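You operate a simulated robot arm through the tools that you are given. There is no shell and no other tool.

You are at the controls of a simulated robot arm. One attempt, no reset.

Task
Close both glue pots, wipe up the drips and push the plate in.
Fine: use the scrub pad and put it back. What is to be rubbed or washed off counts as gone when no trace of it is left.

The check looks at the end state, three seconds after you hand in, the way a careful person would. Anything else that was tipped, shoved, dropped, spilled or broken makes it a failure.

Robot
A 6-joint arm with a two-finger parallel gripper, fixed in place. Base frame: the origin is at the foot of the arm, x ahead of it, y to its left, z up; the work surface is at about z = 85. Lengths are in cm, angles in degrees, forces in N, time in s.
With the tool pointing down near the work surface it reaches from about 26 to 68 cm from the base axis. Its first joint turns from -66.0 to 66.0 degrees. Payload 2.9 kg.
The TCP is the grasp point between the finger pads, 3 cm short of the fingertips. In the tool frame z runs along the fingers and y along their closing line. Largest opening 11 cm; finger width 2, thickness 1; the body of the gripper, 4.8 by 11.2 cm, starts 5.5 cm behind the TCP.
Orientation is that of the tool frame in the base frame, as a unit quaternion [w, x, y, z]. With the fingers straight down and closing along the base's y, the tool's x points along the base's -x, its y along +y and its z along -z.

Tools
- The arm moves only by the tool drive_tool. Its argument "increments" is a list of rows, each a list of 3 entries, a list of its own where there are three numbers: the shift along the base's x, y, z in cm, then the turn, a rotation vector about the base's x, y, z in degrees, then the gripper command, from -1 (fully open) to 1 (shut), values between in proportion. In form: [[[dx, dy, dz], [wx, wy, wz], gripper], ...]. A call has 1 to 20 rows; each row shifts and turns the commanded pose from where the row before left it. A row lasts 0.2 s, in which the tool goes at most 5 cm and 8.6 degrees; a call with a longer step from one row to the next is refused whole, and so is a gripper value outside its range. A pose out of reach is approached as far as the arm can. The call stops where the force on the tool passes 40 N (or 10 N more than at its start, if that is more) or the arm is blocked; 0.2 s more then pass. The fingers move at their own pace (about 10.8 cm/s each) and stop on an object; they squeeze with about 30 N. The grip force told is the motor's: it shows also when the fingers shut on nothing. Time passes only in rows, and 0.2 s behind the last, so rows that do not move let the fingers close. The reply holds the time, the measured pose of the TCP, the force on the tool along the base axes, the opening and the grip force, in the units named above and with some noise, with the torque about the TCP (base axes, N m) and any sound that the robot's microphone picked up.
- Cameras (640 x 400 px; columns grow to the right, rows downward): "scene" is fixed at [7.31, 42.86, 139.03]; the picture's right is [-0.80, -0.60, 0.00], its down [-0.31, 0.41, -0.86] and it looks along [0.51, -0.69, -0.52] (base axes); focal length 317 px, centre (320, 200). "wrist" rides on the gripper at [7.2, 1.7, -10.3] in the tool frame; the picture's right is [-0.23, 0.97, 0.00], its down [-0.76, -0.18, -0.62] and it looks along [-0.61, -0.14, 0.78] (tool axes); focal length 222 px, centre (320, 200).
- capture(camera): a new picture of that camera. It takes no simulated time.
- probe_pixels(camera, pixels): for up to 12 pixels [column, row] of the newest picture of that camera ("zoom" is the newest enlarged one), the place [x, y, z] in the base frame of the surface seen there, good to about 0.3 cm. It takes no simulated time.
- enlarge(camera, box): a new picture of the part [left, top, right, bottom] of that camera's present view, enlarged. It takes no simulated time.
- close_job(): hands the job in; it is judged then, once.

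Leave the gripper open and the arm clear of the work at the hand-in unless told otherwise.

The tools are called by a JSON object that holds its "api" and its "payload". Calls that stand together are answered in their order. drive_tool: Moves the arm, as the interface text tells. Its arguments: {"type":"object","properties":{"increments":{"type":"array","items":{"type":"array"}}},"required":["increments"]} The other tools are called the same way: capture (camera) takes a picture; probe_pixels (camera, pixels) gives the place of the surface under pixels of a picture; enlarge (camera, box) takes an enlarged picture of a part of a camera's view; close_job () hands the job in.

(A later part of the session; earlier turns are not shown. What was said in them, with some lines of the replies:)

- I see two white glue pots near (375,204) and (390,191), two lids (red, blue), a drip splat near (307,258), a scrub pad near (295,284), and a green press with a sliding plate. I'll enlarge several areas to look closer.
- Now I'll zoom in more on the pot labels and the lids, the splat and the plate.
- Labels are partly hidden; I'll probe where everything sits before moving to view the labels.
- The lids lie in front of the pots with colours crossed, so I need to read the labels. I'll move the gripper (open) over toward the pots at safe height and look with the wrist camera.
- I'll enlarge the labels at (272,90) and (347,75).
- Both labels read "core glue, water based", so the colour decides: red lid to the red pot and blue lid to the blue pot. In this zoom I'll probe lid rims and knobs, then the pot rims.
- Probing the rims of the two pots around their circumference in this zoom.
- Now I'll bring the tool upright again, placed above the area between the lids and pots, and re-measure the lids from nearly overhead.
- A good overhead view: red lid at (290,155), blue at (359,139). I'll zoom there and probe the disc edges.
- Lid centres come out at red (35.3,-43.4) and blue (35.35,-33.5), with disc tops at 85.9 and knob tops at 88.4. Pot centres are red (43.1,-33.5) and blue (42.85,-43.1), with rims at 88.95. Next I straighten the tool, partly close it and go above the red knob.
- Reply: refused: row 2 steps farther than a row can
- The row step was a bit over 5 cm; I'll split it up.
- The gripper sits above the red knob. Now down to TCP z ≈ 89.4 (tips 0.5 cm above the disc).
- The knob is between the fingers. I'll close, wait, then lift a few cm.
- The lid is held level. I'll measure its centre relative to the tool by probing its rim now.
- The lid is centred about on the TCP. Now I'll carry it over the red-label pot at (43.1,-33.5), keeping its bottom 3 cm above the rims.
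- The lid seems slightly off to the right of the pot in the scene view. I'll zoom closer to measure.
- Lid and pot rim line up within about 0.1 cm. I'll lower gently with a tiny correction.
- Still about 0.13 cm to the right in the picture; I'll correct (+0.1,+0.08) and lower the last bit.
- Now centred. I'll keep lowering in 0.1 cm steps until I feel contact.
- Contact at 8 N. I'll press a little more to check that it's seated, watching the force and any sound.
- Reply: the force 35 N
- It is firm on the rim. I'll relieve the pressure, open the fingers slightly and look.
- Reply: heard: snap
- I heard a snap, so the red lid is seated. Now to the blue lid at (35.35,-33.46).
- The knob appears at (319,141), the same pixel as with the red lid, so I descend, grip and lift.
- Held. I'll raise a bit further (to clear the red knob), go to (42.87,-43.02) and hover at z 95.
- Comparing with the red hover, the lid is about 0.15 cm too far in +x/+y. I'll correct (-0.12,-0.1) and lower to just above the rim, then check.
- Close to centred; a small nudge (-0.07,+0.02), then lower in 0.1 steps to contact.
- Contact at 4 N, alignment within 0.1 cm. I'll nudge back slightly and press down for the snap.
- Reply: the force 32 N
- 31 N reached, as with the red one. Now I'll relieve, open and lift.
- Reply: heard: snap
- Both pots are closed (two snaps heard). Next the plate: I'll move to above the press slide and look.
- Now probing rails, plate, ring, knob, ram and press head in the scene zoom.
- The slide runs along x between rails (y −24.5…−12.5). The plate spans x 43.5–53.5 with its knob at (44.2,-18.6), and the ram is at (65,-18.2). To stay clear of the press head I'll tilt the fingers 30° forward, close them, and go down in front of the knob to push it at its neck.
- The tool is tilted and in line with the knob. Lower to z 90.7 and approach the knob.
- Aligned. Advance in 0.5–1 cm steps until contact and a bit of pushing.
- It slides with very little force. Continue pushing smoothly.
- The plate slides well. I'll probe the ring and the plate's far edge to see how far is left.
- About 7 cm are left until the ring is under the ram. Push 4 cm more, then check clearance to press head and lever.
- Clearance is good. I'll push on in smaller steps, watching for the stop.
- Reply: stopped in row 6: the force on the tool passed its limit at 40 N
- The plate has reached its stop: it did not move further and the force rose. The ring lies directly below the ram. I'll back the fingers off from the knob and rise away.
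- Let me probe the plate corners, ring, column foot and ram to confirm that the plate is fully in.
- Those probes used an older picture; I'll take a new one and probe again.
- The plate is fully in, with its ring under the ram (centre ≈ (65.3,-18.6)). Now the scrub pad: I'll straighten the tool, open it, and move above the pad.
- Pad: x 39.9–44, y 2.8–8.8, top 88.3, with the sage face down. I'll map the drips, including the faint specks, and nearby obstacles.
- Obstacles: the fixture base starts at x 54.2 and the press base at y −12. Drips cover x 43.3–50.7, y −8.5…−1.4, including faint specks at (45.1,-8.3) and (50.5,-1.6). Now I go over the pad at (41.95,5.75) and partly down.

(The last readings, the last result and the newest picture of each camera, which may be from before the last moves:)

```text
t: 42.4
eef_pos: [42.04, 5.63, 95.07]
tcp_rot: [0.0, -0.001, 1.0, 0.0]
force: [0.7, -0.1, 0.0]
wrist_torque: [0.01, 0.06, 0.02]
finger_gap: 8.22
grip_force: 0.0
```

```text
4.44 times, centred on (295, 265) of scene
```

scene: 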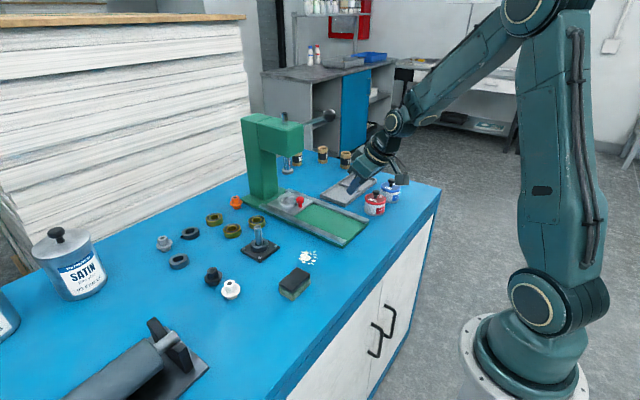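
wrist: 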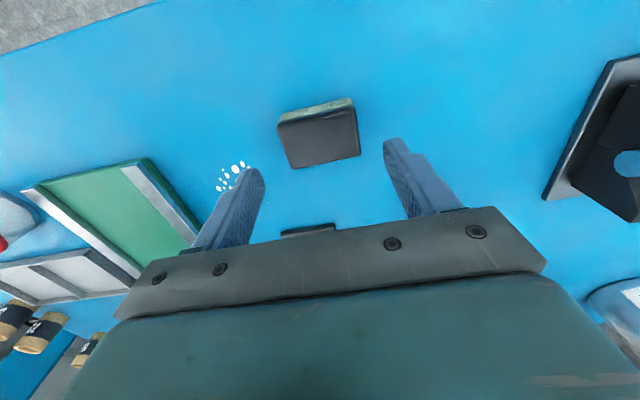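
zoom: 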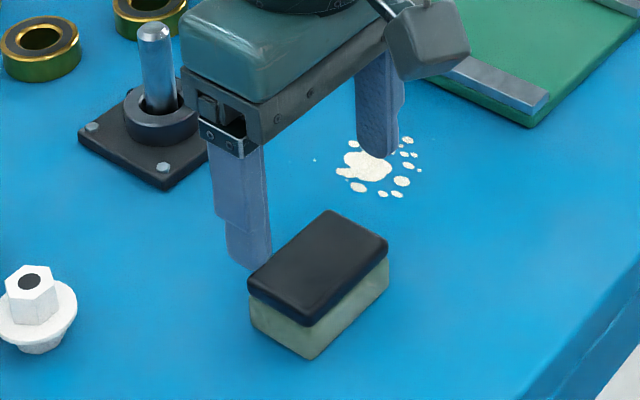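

The pad is centred. Down to z ≈ 89 (tips ≈ 86), then close.

{"api": "drive_tool", "payload": {"increments": [[[0, 0, -3], [0, 0, 0], -0.5], [[0, 0, -2], [0, 0, 0], -0.5], [[0, 0, -0.9], [0, 0, 0], -0.5], [[0, 0, 0], [0, 0, 0], -0.5]]}}

{"api": "enlarge", "payload": {"camera": "scene", "box": [255, 220, 335, 310]}}

{"api": "capture", "payload": {"camera": "wrist"}}

```text
t: 43.4
eef_pos: [41.99, 5.83, 88.93]
tcp_rot: [0.0, -0.001, 1.0, -0.001]
force: [0.4, 0.1, 0.0]
wrist_torque: [-0.02, 0.02, 0.0]
finger_gap: 8.28
grip_force: 0.1
```

```text
4.44 times, centred on (295, 265) of scene
```

zoom: 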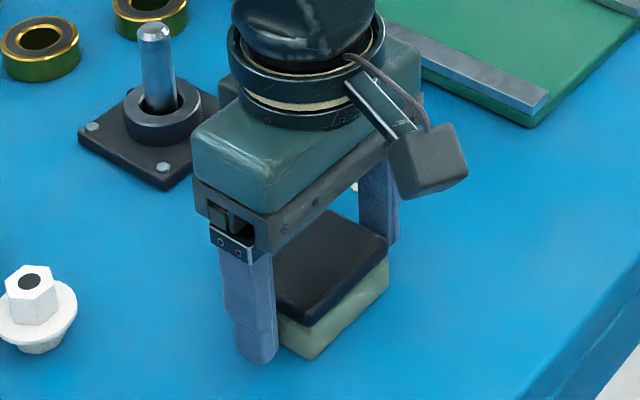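

```text
taken
```

wrist: 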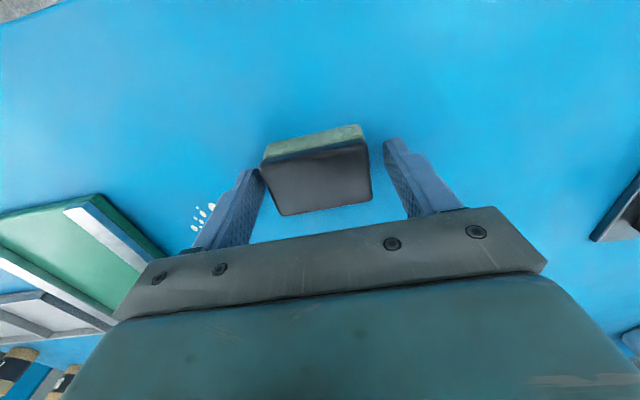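

Pad between the fingers. Close and lift 1 cm.

{"api": "drive_tool", "payload": {"increments": [[[0, 0, 0], [0, 0, 0], 1], [[0, 0, 0], [0, 0, 0], 1], [[0, 0, 0], [0, 0, 0], 1], [[0, 0, 0.5], [0, 0, 0], 1], [[0, 0, 1.5], [0, 0, 0], 1], [[0, 0, 0], [0, 0, 0], 1]]}}

{"api": "capture", "payload": {"camera": "wrist"}}

{"api": "enlarge", "payload": {"camera": "scene", "box": [255, 220, 335, 310]}}

```text
t: 44.8
eef_pos: [42.1, 5.76, 90.94]
tcp_rot: [-0.001, -0.001, 1.0, -0.001]
force: [0.1, -0.2, -0.3]
wrist_torque: [-0.02, -0.01, 0.02]
finger_gap: 6.28
grip_force: 30.0
```

```text
taken
```

wrist: 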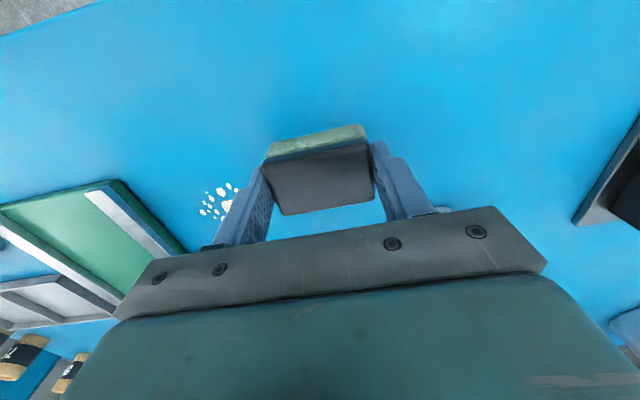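

```text
4.44 times, centred on (295, 265) of scene
```

zoom: 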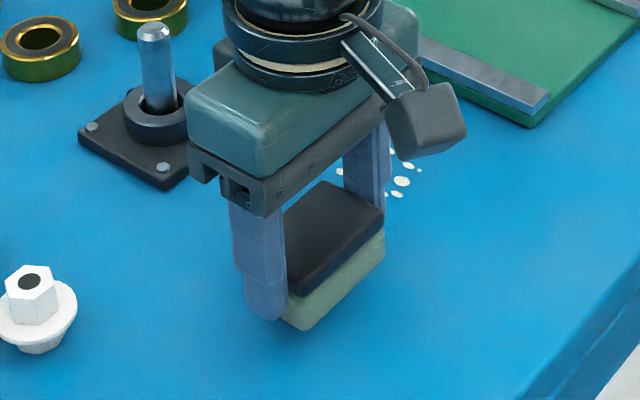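

Held. I'll carry it 3 cm above the surface to (44.5,-5.8) and lower until just above contact.

{"api": "drive_tool", "payload": {"increments": [[[0, 0, 1.5], [0, 0, 0], 1], [[0.8, -3.8, 0], [0, 0, 0], 1], [[0.8, -3.8, 0], [0, 0, 0], 1], [[0.95, -3.95, 0], [0, 0, 0], 1], [[0, 0, -2], [0, 0, 0], 1], [[0, 0, -1.3], [0, 0, 0], 1], [[0, 0, -0.2], [0, 0, 0], 1], [[0, 0, 0], [0, 0, 0], 1]]}}

{"api": "enlarge", "payload": {"camera": "scene", "box": [265, 200, 365, 290]}}

```text
t: 46.6
eef_pos: [44.63, -5.78, 89.01]
tcp_rot: [0.0, 0.0, 1.0, -0.001]
force: [-2.8, -0.9, 5.7]
wrist_torque: [0.07, 0.04, 0.04]
finger_gap: 6.27
grip_force: 29.9
```

```text
4.44 times, centred on (315, 245) of scene
```

zoom: 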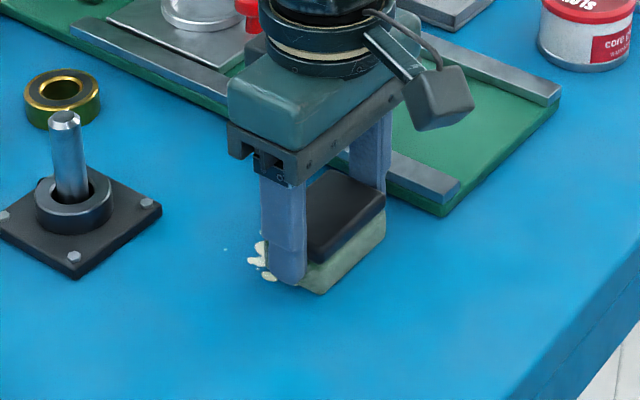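

Contact at ~6 N. Now rubbing strokes along x: out to x ≈ 49.3 and back, with slight pressure.

{"api": "drive_tool", "payload": {"increments": [[[0, 0, -0.05], [0, 0, 0], 1], [[0.8, 0, 0], [0, 0, 0], 1], [[0.8, 0, 0], [0, 0, 0], 1], [[0.8, 0, 0], [0, 0, 0], 1], [[0.8, 0, 0], [0, 0, 0], 1], [[0.8, 0, 0], [0, 0, 0], 1], [[0.8, 0, 0], [0, 0, 0], 1], [[-0.8, 0, 0], [0, 0, 0], 1], [[-0.8, 0, 0], [0, 0, 0], 1], [[-0.8, 0, 0], [0, 0, 0], 1], [[-0.8, 0, 0], [0, 0, 0], 1], [[-0.8, 0, 0], [0, 0, 0], 1], [[-0.8, 0, 0], [0, 0, 0], 1], [[0, 0, 0], [0, 0, 0], 1]]}}

{"api": "enlarge", "payload": {"camera": "scene", "box": [265, 200, 365, 290]}}

```text
t: 49.6
eef_pos: [44.44, -5.73, 88.93]
tcp_rot: [0.0, -0.001, 1.0, -0.002]
force: [0.3, 0.3, 1.3]
wrist_torque: [0.03, -0.03, -0.04]
finger_gap: 6.29
grip_force: 29.9
```

```text
4.44 times, centred on (315, 245) of scene
```

zoom: 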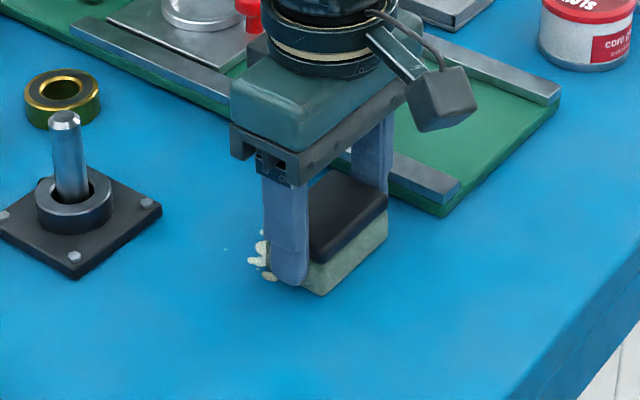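

The spot edges look partly rubbed; the pressure has dropped. I'll press 0.1 more and continue, shifting to the second lane y ≈ −3.8, x up to 49.7.

{"api": "drive_tool", "payload": {"increments": [[[0, 0, -0.1], [0, 0, 0], 1], [[0.8, 0, 0], [0, 0, 0], 1], [[0.8, 0, 0], [0, 0, 0], 1], [[0.8, 0, 0], [0, 0, 0], 1], [[0.8, 0, 0], [0, 0, 0], 1], [[0.8, 0, 0], [0, 0, 0], 1], [[0.8, 0, 0], [0, 0, 0], 1], [[0, 1, 0], [0, 0, 0], 1], [[0.4, 1, 0], [0, 0, 0], 1], [[-0.9, 0, 0], [0, 0, 0], 1], [[-0.9, 0, 0], [0, 0, 0], 1], [[-0.8, 0, 0], [0, 0, 0], 1], [[-0.8, 0, 0], [0, 0, 0], 1], [[-0.8, 0, 0], [0, 0, 0], 1], [[-0.8, 0, 0], [0, 0, 0], 1], [[0, 0, 0], [0, 0, 0], 1]]}}

{"api": "enlarge", "payload": {"camera": "scene", "box": [265, 200, 365, 290]}}

{"api": "capture", "payload": {"camera": "wrist"}}

```text
t: 53.0
eef_pos: [44.9, -3.75, 88.99]
tcp_rot: [0.002, -0.001, 1.0, -0.001]
force: [9.5, 0.1, 19.1]
wrist_torque: [0.09, -0.31, -0.06]
finger_gap: 6.29
grip_force: 30.2
```

```text
4.44 times, centred on (315, 245) of scene
```

zoom: 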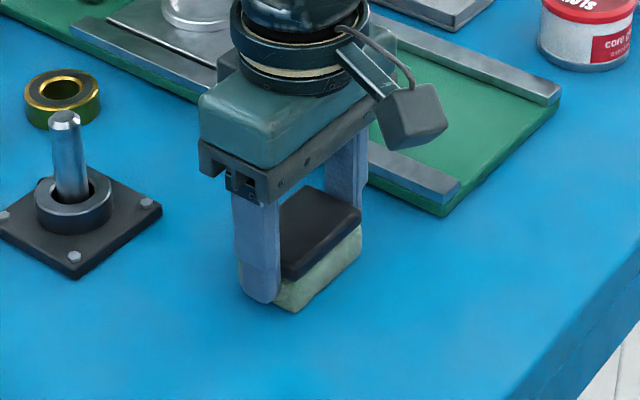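

```text
taken
```

wrist: 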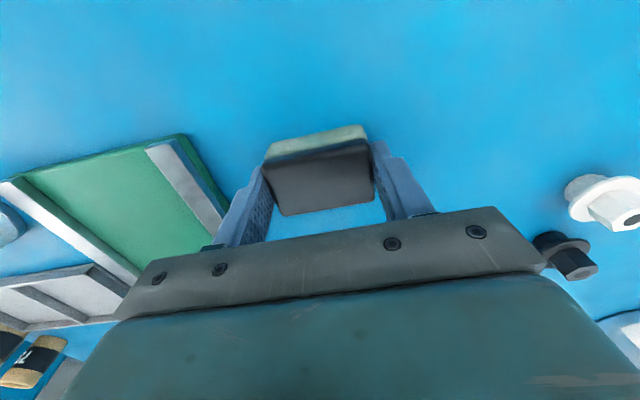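

Looks clean so far at 19 N. More strokes on this lane with a bit of sideways motion, then lift and inspect.

{"api": "drive_tool", "payload": {"increments": [[[0.8, 0.3, 0], [0, 0, 0], 1], [[0.8, -0.3, 0], [0, 0, 0], 1], [[0.8, 0.3, 0], [0, 0, 0], 1], [[0.8, -0.3, 0], [0, 0, 0], 1], [[0.8, 0.3, 0], [0, 0, 0], 1], [[0.8, 0.4, 0], [0, 0, 0], 1], [[0.2, -0.4, 0], [0, 0, 0], 1], [[-0.9, -0.3, 0], [0, 0, 0], 1], [[-0.9, -0.5, 0], [0, 0, 0], 1], [[-0.8, -0.5, 0], [0, 0, 0], 1], [[-0.8, -0.5, 0], [0, 0, 0], 1], [[-0.8, -0.5, 0], [0, 0, 0], 1], [[-0.8, 0, 0], [0, 0, 0], 1], [[0, 0, 0], [0, 0, 0], 1]]}}

{"api": "drive_tool", "payload": {"increments": [[[0, 0, 0.5], [0, 0, 0], 1], [[0, 0, 2], [0, 0, 0], 1], [[-0.5, 3.5, 1], [0, 0, 0], 1], [[-0.5, 4, 0], [0, 0, 0], 1], [[-0.5, 3, 0], [0, 0, 0], 1], [[0, 0, 0], [0, 0, 0], 1]]}}

{"api": "capture", "payload": {"camera": "wrist"}}

{"api": "enlarge", "payload": {"camera": "scene", "box": [265, 230, 345, 290]}}

{"api": "enlarge", "payload": {"camera": "wrist", "box": [160, 130, 280, 230]}}

```text
t: 56.0
eef_pos: [44.87, -5.63, 88.86]
tcp_rot: [-0.001, 0.0, 1.0, -0.001]
force: [0.6, 0.0, 1.7]
wrist_torque: [0.06, 0.05, 0.01]
finger_gap: 6.29
grip_force: 29.9
```

```text
t: 57.4
eef_pos: [43.19, 4.73, 92.36]
tcp_rot: [0.001, 0.0, 1.0, -0.001]
force: [-0.2, 1.0, -0.3]
wrist_torque: [-0.01, -0.03, -0.03]
finger_gap: 6.29
grip_force: 30.4
```

```text
taken
```

wrist: 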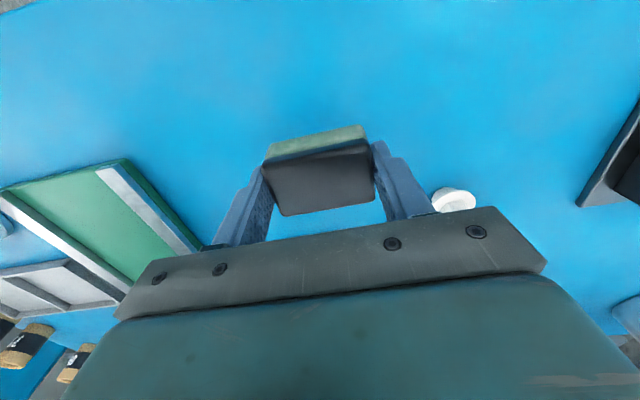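

```text
6.67 times, centred on (305, 260) of scene
```

zoom: 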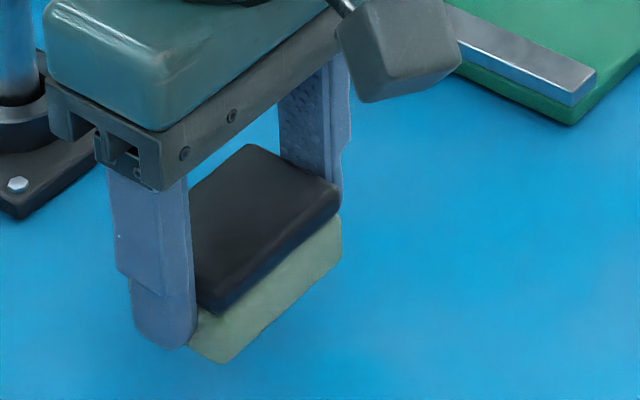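

```text
4.00 times, centred on (220, 180) of wrist
```

zoom: 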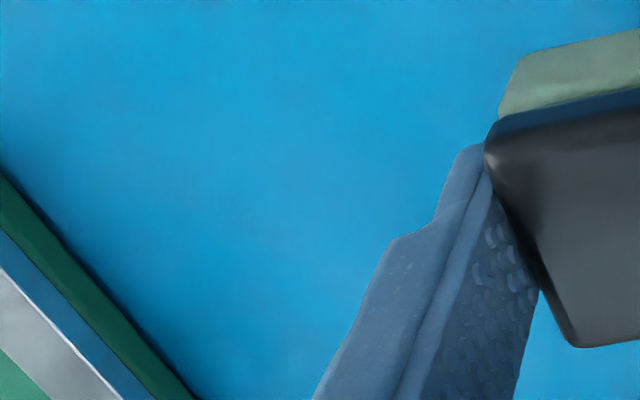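

I'll go up to the earlier viewpoint to inspect the whole area, still holding the pad.

{"api": "drive_tool", "payload": {"increments": [[[-1, 0, 4], [0, 0, 0], 1], [[-2, 0, 4], [0, 0, 0], 1], [[-2, 0, 4], [0, 0, 0], 1], [[0, 0, 0], [0, 0, 0], 1]]}}

{"api": "capture", "payload": {"camera": "wrist"}}

{"api": "enlarge", "payload": {"camera": "wrist", "box": [230, 125, 310, 185]}}

{"api": "enlarge", "payload": {"camera": "scene", "box": [280, 235, 340, 275]}}

```text
t: 58.4
eef_pos: [38.3, 4.92, 104.54]
tcp_rot: [0.0, -0.001, 1.0, -0.002]
force: [-0.6, 0.1, 0.3]
wrist_torque: [0.01, -0.02, 0.0]
finger_gap: 6.3
grip_force: 30.2
```

```text
taken
```

wrist: 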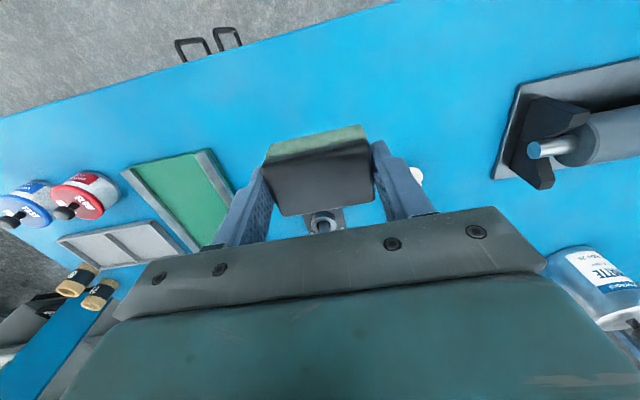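

```text
6.67 times, centred on (270, 155) of wrist
```

zoom: 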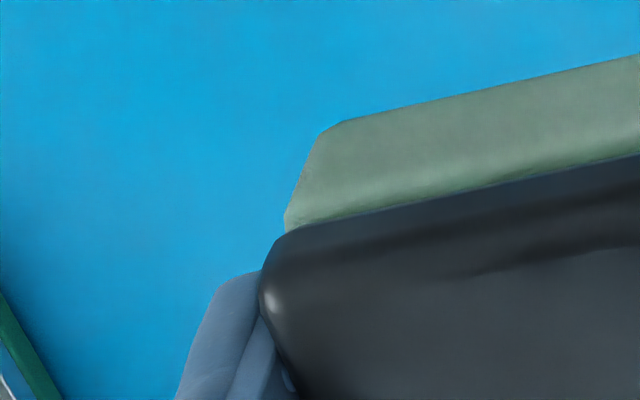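

```text
10.00 times, centred on (310, 255) of scene
```

zoom: 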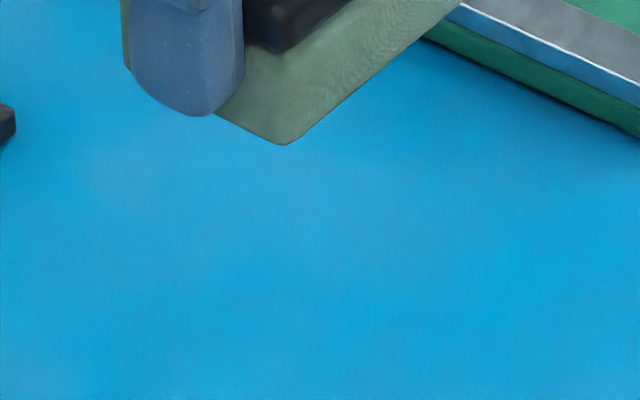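

Most of it is gone, but part is hidden by the pad. I'll move aside to +y to inspect freely.

{"api": "drive_tool", "payload": {"increments": [[[0, 4, 2], [0, 0, 0], 1], [[0, 4, 2], [0, 0, 0], 1], [[0, 4, 0], [0, 0, 0], 1], [[0, 3, 0], [0, 0, 0], 1], [[0, 0, 0], [0, 0, 0], 1]]}}

{"api": "capture", "payload": {"camera": "wrist"}}

{"api": "capture", "payload": {"camera": "scene"}}

{"api": "enlarge", "payload": {"camera": "scene", "box": [280, 235, 340, 275]}}

```text
t: 59.6
eef_pos: [38.37, 19.88, 108.38]
tcp_rot: [0.0, -0.001, 1.0, -0.001]
force: [0.4, 0.3, -0.8]
wrist_torque: [0.01, -0.01, 0.03]
finger_gap: 6.3
grip_force: 31.0
```

```text
taken
```

wrist: 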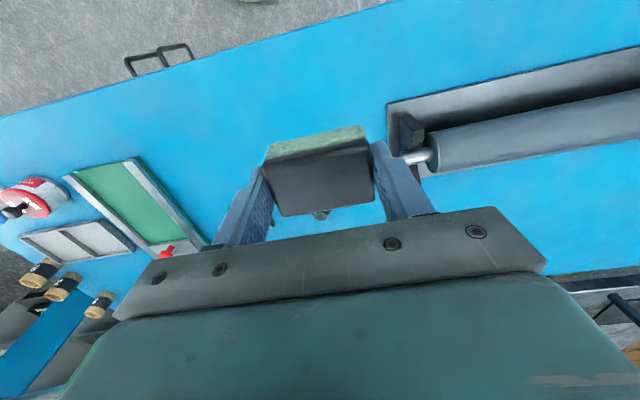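

```text
taken
```

scene: 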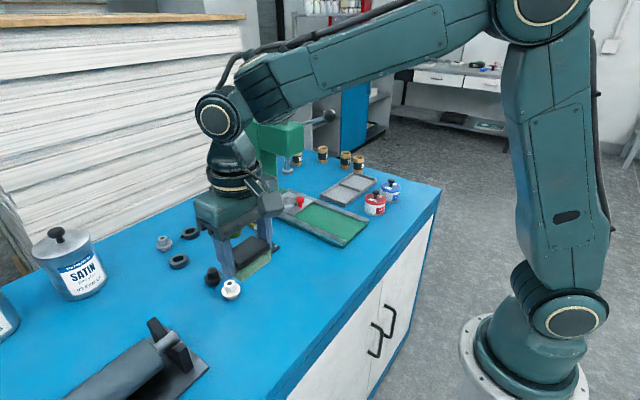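

```text
10.00 times, centred on (310, 255) of scene
```

zoom: 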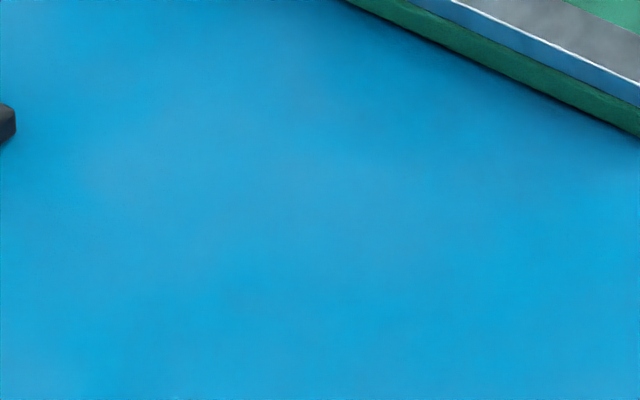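

The area looks clean. I'll zoom more tightly in several parts for faint specks.

{"api": "enlarge", "payload": {"camera": "scene", "box": [308, 240, 332, 256]}}

{"api": "enlarge", "payload": {"camera": "scene", "box": [281, 247, 305, 263]}}

{"api": "enlarge", "payload": {"camera": "scene", "box": [298, 254, 328, 274]}}

{"api": "enlarge", "payload": {"camera": "wrist", "box": [160, 120, 270, 220]}}

```text
16.00 times, centred on (320, 248) of scene
```

zoom: 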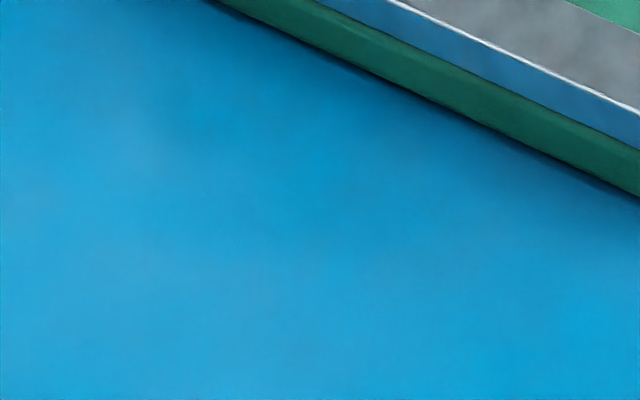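

```text
16.00 times, centred on (293, 255) of scene
```

zoom: 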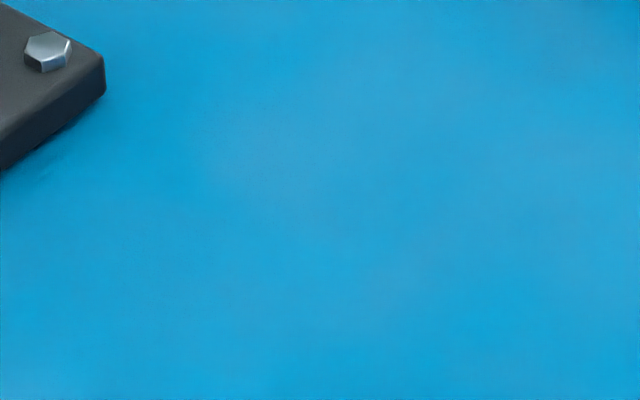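

```text
16.00 times, centred on (313, 264) of scene
```

zoom: 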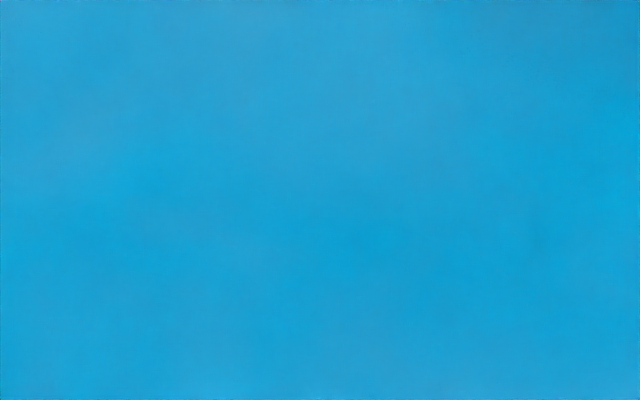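

```text
4.00 times, centred on (215, 170) of wrist
```

zoom: 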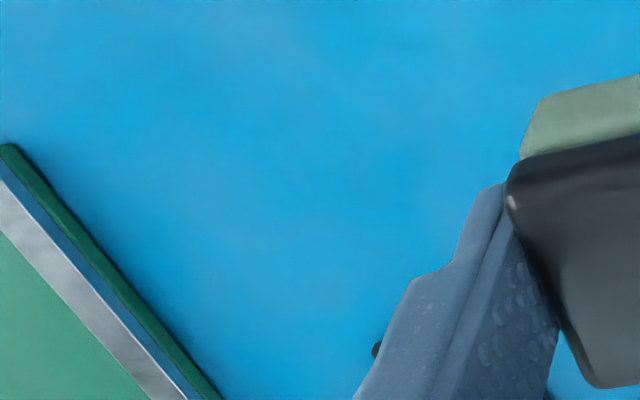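

Nothing visible, but to be sure that no thin film remains I'll do one more full wipe with slightly wider coverage. First back over to (44.3,-6.0).

{"api": "drive_tool", "payload": {"increments": [[[0.6, -4.8, 0], [0, 0, 0], 1], [[0.6, -4.8, 0], [0, 0, 0], 1], [[1, -4.8, 0], [0, 0, 0], 1], [[1.4, -4.6, -0.5], [0, 0, 0], 1], [[1.4, -4.6, -1], [0, 0, 0], 1], [[1.1, -2.1, -3], [0, 0, 0], 1], [[0, 0, -4.5], [0, 0, 0], 1], [[0, 0, -4.5], [0, 0, 0], 1], [[0, 0, -3], [0, 0, 0], 1], [[0, 0, -2], [0, 0, 0], 1], [[0, 0, -0.8], [0, 0, 0], 1], [[0, 0, 0], [0, 0, 0], 1]]}}

```text
t: 62.2
eef_pos: [44.46, -5.97, 88.99]
tcp_rot: [0.0, -0.001, 1.0, -0.001]
force: [-0.8, 1.0, -0.2]
wrist_torque: [0.0, 0.0, 0.04]
finger_gap: 6.31
grip_force: 29.7
```

Just at the surface. Press 0.2 and stroke across both lanes.

{"api": "drive_tool", "payload": {"increments": [[[0, 0, -0.12], [0, 0, 0], 1], [[0, 0, -0.08], [0, 0, 0], 1], [[0.8, 0, 0], [0, 0, 0], 1], [[0.8, 0, 0], [0, 0, 0], 1], [[0.8, 0, 0], [0, 0, 0], 1], [[0.8, 0, 0], [0, 0, 0], 1], [[0.8, 0, 0], [0, 0, 0], 1], [[0.8, 0, 0], [0, 0, 0], 1], [[0.6, 0, 0], [0, 0, 0], 1], [[0, 0.8, 0], [0, 0, 0], 1], [[0, 0.8, 0], [0, 0, 0], 1], [[0, 0.7, 0], [0, 0, 0], 1], [[-0.8, 0, 0], [0, 0, 0], 1], [[-0.8, 0, 0], [0, 0, 0], 1], [[-0.8, 0, 0], [0, 0, 0], 1], [[-0.8, 0, 0], [0, 0, 0], 1], [[-0.8, 0, 0], [0, 0, 0], 1], [[-0.8, 0, 0], [0, 0, 0], 1], [[-0.6, 0, 0], [0, 0, 0], 1], [[0, 0, 0], [0, 0, 0], 1]]}}

```text
t: 66.4
eef_pos: [44.5, -3.63, 88.92]
tcp_rot: [0.0, -0.001, 1.0, -0.001]
force: [2.3, 0.4, 4.5]
wrist_torque: [0.14, -0.11, -0.07]
finger_gap: 6.31
grip_force: 30.1
```

One more round in reverse with slightly more pressure.

{"api": "drive_tool", "payload": {"increments": [[[0, 0, -0.08], [0, 0, 0], 1], [[0.8, 0, 0], [0, 0, 0], 1], [[0.8, 0, 0], [0, 0, 0], 1], [[0.8, 0, 0], [0, 0, 0], 1], [[0.8, 0, 0], [0, 0, 0], 1], [[0.8, 0, 0], [0, 0, 0], 1], [[0.8, 0, 0], [0, 0, 0], 1], [[0.6, 0, 0], [0, 0, 0], 1], [[0, -0.8, 0], [0, 0, 0], 1], [[0, -0.8, 0], [0, 0, 0], 1], [[0, -0.7, 0], [0, 0, 0], 1], [[-0.8, 0, 0], [0, 0, 0], 1], [[-0.8, 0, 0], [0, 0, 0], 1], [[-0.8, 0, 0], [0, 0, 0], 1], [[-0.8, 0, 0], [0, 0, 0], 1], [[-0.8, 0, 0], [0, 0, 0], 1], [[-0.8, 0, 0], [0, 0, 0], 1], [[-0.6, 0, 0], [0, 0, 0], 1], [[0, 0, 0], [0, 0, 0], 1]]}}

```text
t: 70.4
eef_pos: [44.53, -6.04, 88.99]
tcp_rot: [0.001, -0.001, 1.0, -0.002]
force: [9.9, -1.4, 19.8]
wrist_torque: [0.21, -0.16, -0.11]
finger_gap: 6.31
grip_force: 30.6
```

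Done rubbing. Lift straight up, carry the pad back over its place (41.95,5.75) and lower near the surface.

{"api": "drive_tool", "payload": {"increments": [[[0, 0, 1], [0, 0, 0], 1], [[0, 0, 3], [0, 0, 0], 1], [[-0.8, 4, 0], [0, 0, 0], 1], [[-0.8, 4, 0], [0, 0, 0], 1], [[-0.75, 3.75, 0], [0, 0, 0], 1], [[0, 0, -2], [0, 0, 0], 1], [[0, 0, -1.4], [0, 0, 0], 1], [[0, 0, 0], [0, 0, 0], 1]]}}

{"api": "enlarge", "payload": {"camera": "scene", "box": [265, 240, 345, 310]}}

{"api": "capture", "payload": {"camera": "wrist"}}

```text
t: 72.2
eef_pos: [42.08, 5.75, 89.52]
tcp_rot: [0.0, -0.001, 1.0, -0.001]
force: [-0.5, 0.1, -0.1]
wrist_torque: [0.01, -0.03, -0.01]
finger_gap: 6.28
grip_force: 30.3
```

```text
5.71 times, centred on (305, 275) of scene
```

zoom: 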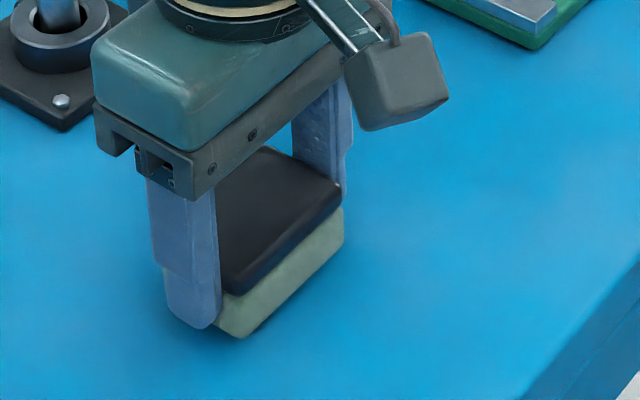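

```text
taken
```

wrist: 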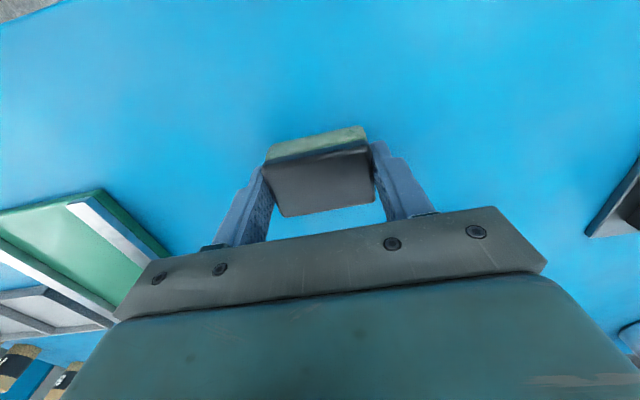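

Lower to light contact.

{"api": "drive_tool", "payload": {"increments": [[[0, 0, -0.2], [0, 0, 0], 1], [[0, 0, -0.1], [0, 0, 0], 1], [[0, 0, -0.07], [0, 0, 0], 1], [[0, 0, 0], [0, 0, 0], 1]]}}

```text
t: 73.2
eef_pos: [42.09, 5.85, 89.03]
tcp_rot: [0.0, -0.001, 1.0, -0.001]
force: [0.4, 0.1, -1.4]
wrist_torque: [-0.01, -0.03, -0.02]
finger_gap: 6.32
grip_force: 30.4
```

{"api": "drive_tool", "payload": {"increments": [[[0, 0, -0.07], [0, 0, 0], 1], [[0, 0, -0.05], [0, 0, 0], 1], [[0, 0, 0], [0, 0, 0], 1]]}}

```text
t: 74.0
eef_pos: [42.04, 5.82, 88.86]
tcp_rot: [0.0, -0.001, 1.0, -0.001]
force: [0.4, -0.6, -0.1]
wrist_torque: [-0.01, -0.04, -0.02]
finger_gap: 6.31
grip_force: 29.7
```

Still no contact; a bit lower.

{"api": "drive_tool", "payload": {"increments": [[[0, 0, -0.06], [0, 0, 0], 1], [[0, 0, -0.06], [0, 0, 0], 1], [[0, 0, 0], [0, 0, 0], 1]]}}

```text
t: 74.8
eef_pos: [41.93, 5.87, 88.93]
tcp_rot: [0.001, -0.001, 1.0, -0.001]
force: [-4.3, -1.0, 15.7]
wrist_torque: [0.21, 0.14, -0.01]
finger_gap: 6.3
grip_force: 30.3
```

The pad is in contact. Relieve slightly, open the fingers, and rise.

{"api": "drive_tool", "payload": {"increments": [[[0, 0, 0.08], [0, 0, 0], 1], [[0, 0, 0], [0, 0, 0], 0.1], [[0, 0, 0], [0, 0, 0], -0.3], [[0, 0, 0], [0, 0, 0], -0.5], [[0, 0, 0], [0, 0, 0], -0.5], [[0, 0, 2], [0, 0, 0], -0.5], [[0, 0, 4], [0, 0, 0], -0.5], [[-2, -1, 4], [0, 0, 0], -0.8], [[-2, -1, 4], [0, 0, 0], -1], [[0, 0, 2], [0, 0, 0], -1], [[0, 0, 0], [0, 0, 0], -1]]}}

{"api": "capture", "payload": {"camera": "wrist"}}

{"api": "enlarge", "payload": {"camera": "scene", "box": [265, 240, 345, 310]}}

{"api": "enlarge", "payload": {"camera": "wrist", "box": [230, 80, 390, 200]}}

```text
t: 77.2
eef_pos: [38.06, 3.93, 104.94]
tcp_rot: [0.0, -0.001, 1.0, -0.001]
force: [0.0, -0.6, 0.3]
wrist_torque: [0.0, 0.01, 0.0]
finger_gap: 11.02
grip_force: 0.1
```

```text
taken
```

wrist: 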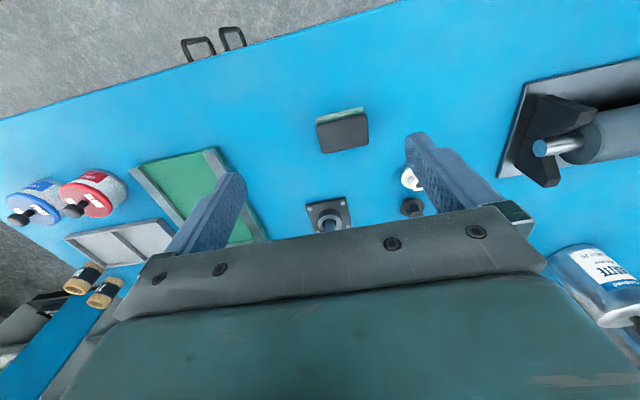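

```text
5.71 times, centred on (305, 275) of scene
```

zoom: 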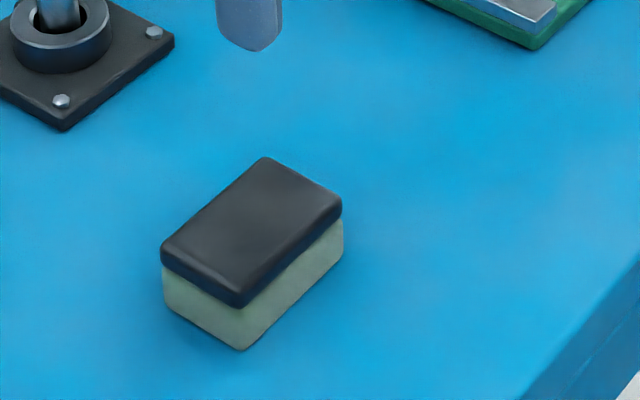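

```text
3.33 times, centred on (310, 140) of wrist
```

zoom: 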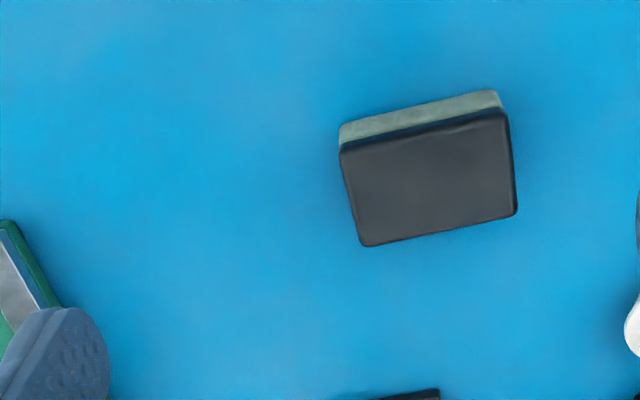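

The drips are gone and the pad is back, resting flat. I'll probe its corners to compare with the original spot and check the wider bench.

{"api": "probe_pixels", "payload": {"camera": "zoom", "pixels": [[345, 150], [500, 112], [514, 212], [364, 242], [430, 180], [200, 250], [342, 128]]}}

{"api": "enlarge", "payload": {"camera": "wrist", "box": [225, 110, 325, 190]}}

{"api": "enlarge", "payload": {"camera": "scene", "box": [280, 235, 340, 275]}}

{"api": "capture", "payload": {"camera": "scene"}}

```text
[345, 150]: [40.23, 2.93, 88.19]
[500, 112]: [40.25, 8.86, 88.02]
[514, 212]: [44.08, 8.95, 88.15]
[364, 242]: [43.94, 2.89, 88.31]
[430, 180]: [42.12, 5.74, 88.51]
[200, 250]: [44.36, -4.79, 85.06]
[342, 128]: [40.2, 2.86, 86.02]
```

```text
5.00 times, centred on (275, 150) of wrist
```

zoom: 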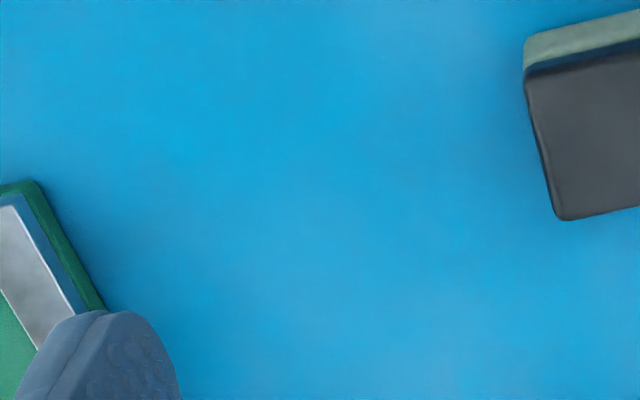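

```text
10.00 times, centred on (310, 255) of scene
```

zoom: 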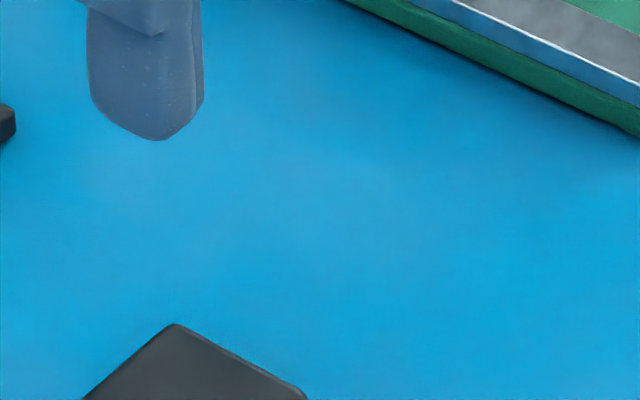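

```text
taken
```

scene: 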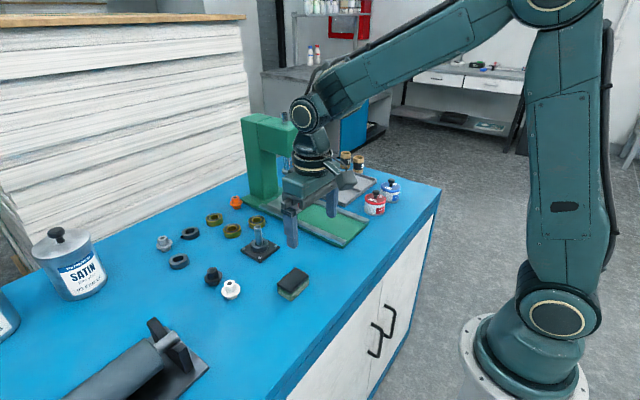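

The pad is within about 0.2 cm of its original place. I'll raise the arm clear and check everything once more.

{"api": "drive_tool", "payload": {"increments": [[[-1, 0, 4], [0, 0, 0], -1], [[0, 0, 4], [0, 0, 0], -1], [[0, 0, 4], [0, 0, 0], -1], [[0, 0, 0], [0, 0, 0], -1]]}}

{"api": "enlarge", "payload": {"camera": "scene", "box": [230, 140, 440, 310]}}

{"api": "enlarge", "payload": {"camera": "scene", "box": [260, 165, 420, 260]}}

{"api": "capture", "payload": {"camera": "wrist"}}

```text
t: 78.2
eef_pos: [36.95, 3.75, 116.71]
tcp_rot: [0.0, -0.001, 1.0, -0.001]
force: [0.2, -0.4, 0.0]
wrist_torque: [0.03, 0.01, -0.02]
finger_gap: 11.02
grip_force: 0.0
```

```text
2.35 times, centred on (335, 225) of scene
```

zoom: 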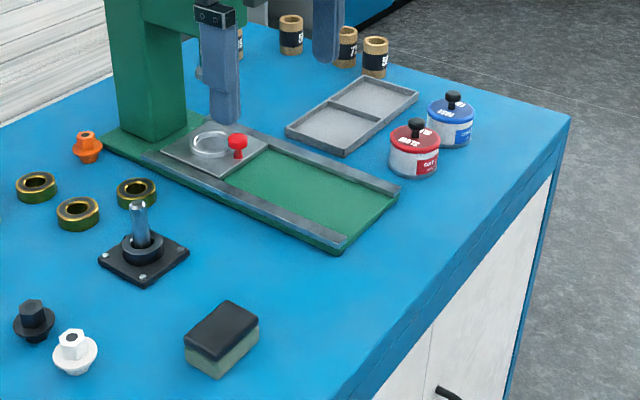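

```text
4.00 times, centred on (340, 212) of scene
```

zoom: 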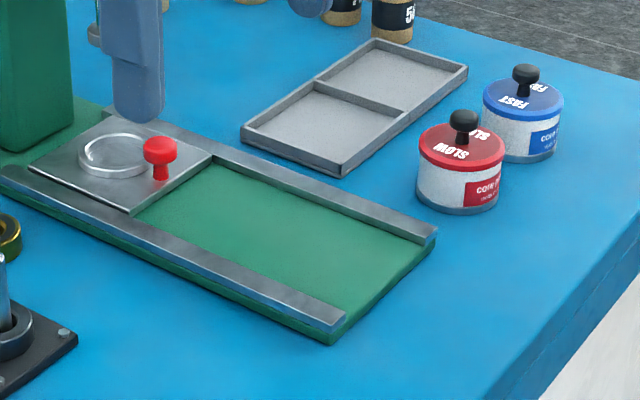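

```text
taken
```

wrist: 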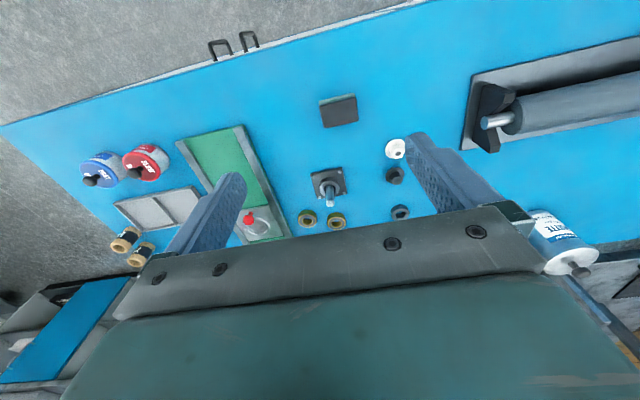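

Everything is as it should be. Both pots have their matching lids snapped on, the plate is pushed in, and the bench shows no trace of glue. The scrub pad is back in its place, nothing else has moved, and the gripper is open and clear. Handing in.

{"api": "close_job", "payload": {}}

```text
The job is handed in.
```

I closed both glue pots, wiped up the drips and pushed the plate in. I don't have the check's result yet.

- **Glue pots:** I matched lids to pots by colour, because both labels read only "core glue, water based". The red SLOW lid is on the red-label pot and the blue FAST lid is on the blue one. I heard a snap on each.
- **Drips:** I wiped the whole area twice with the scrub pad, including the faint specks around the main spill. Close-up pictures afterwards showed no trace of glue.
- **Plate:** I pushed it along its rails to the stop, and its ring now sits under the press ram. The force briefly passed the 40 N limit when the plate hit the stop. Nothing looked disturbed afterwards.
- **Scrub pad:** It is back within about 0.2 cm of where it was, lying the same way up.

Nothing else on the bench looked moved in the final pictures. The gripper is open and the arm is clear of the work.
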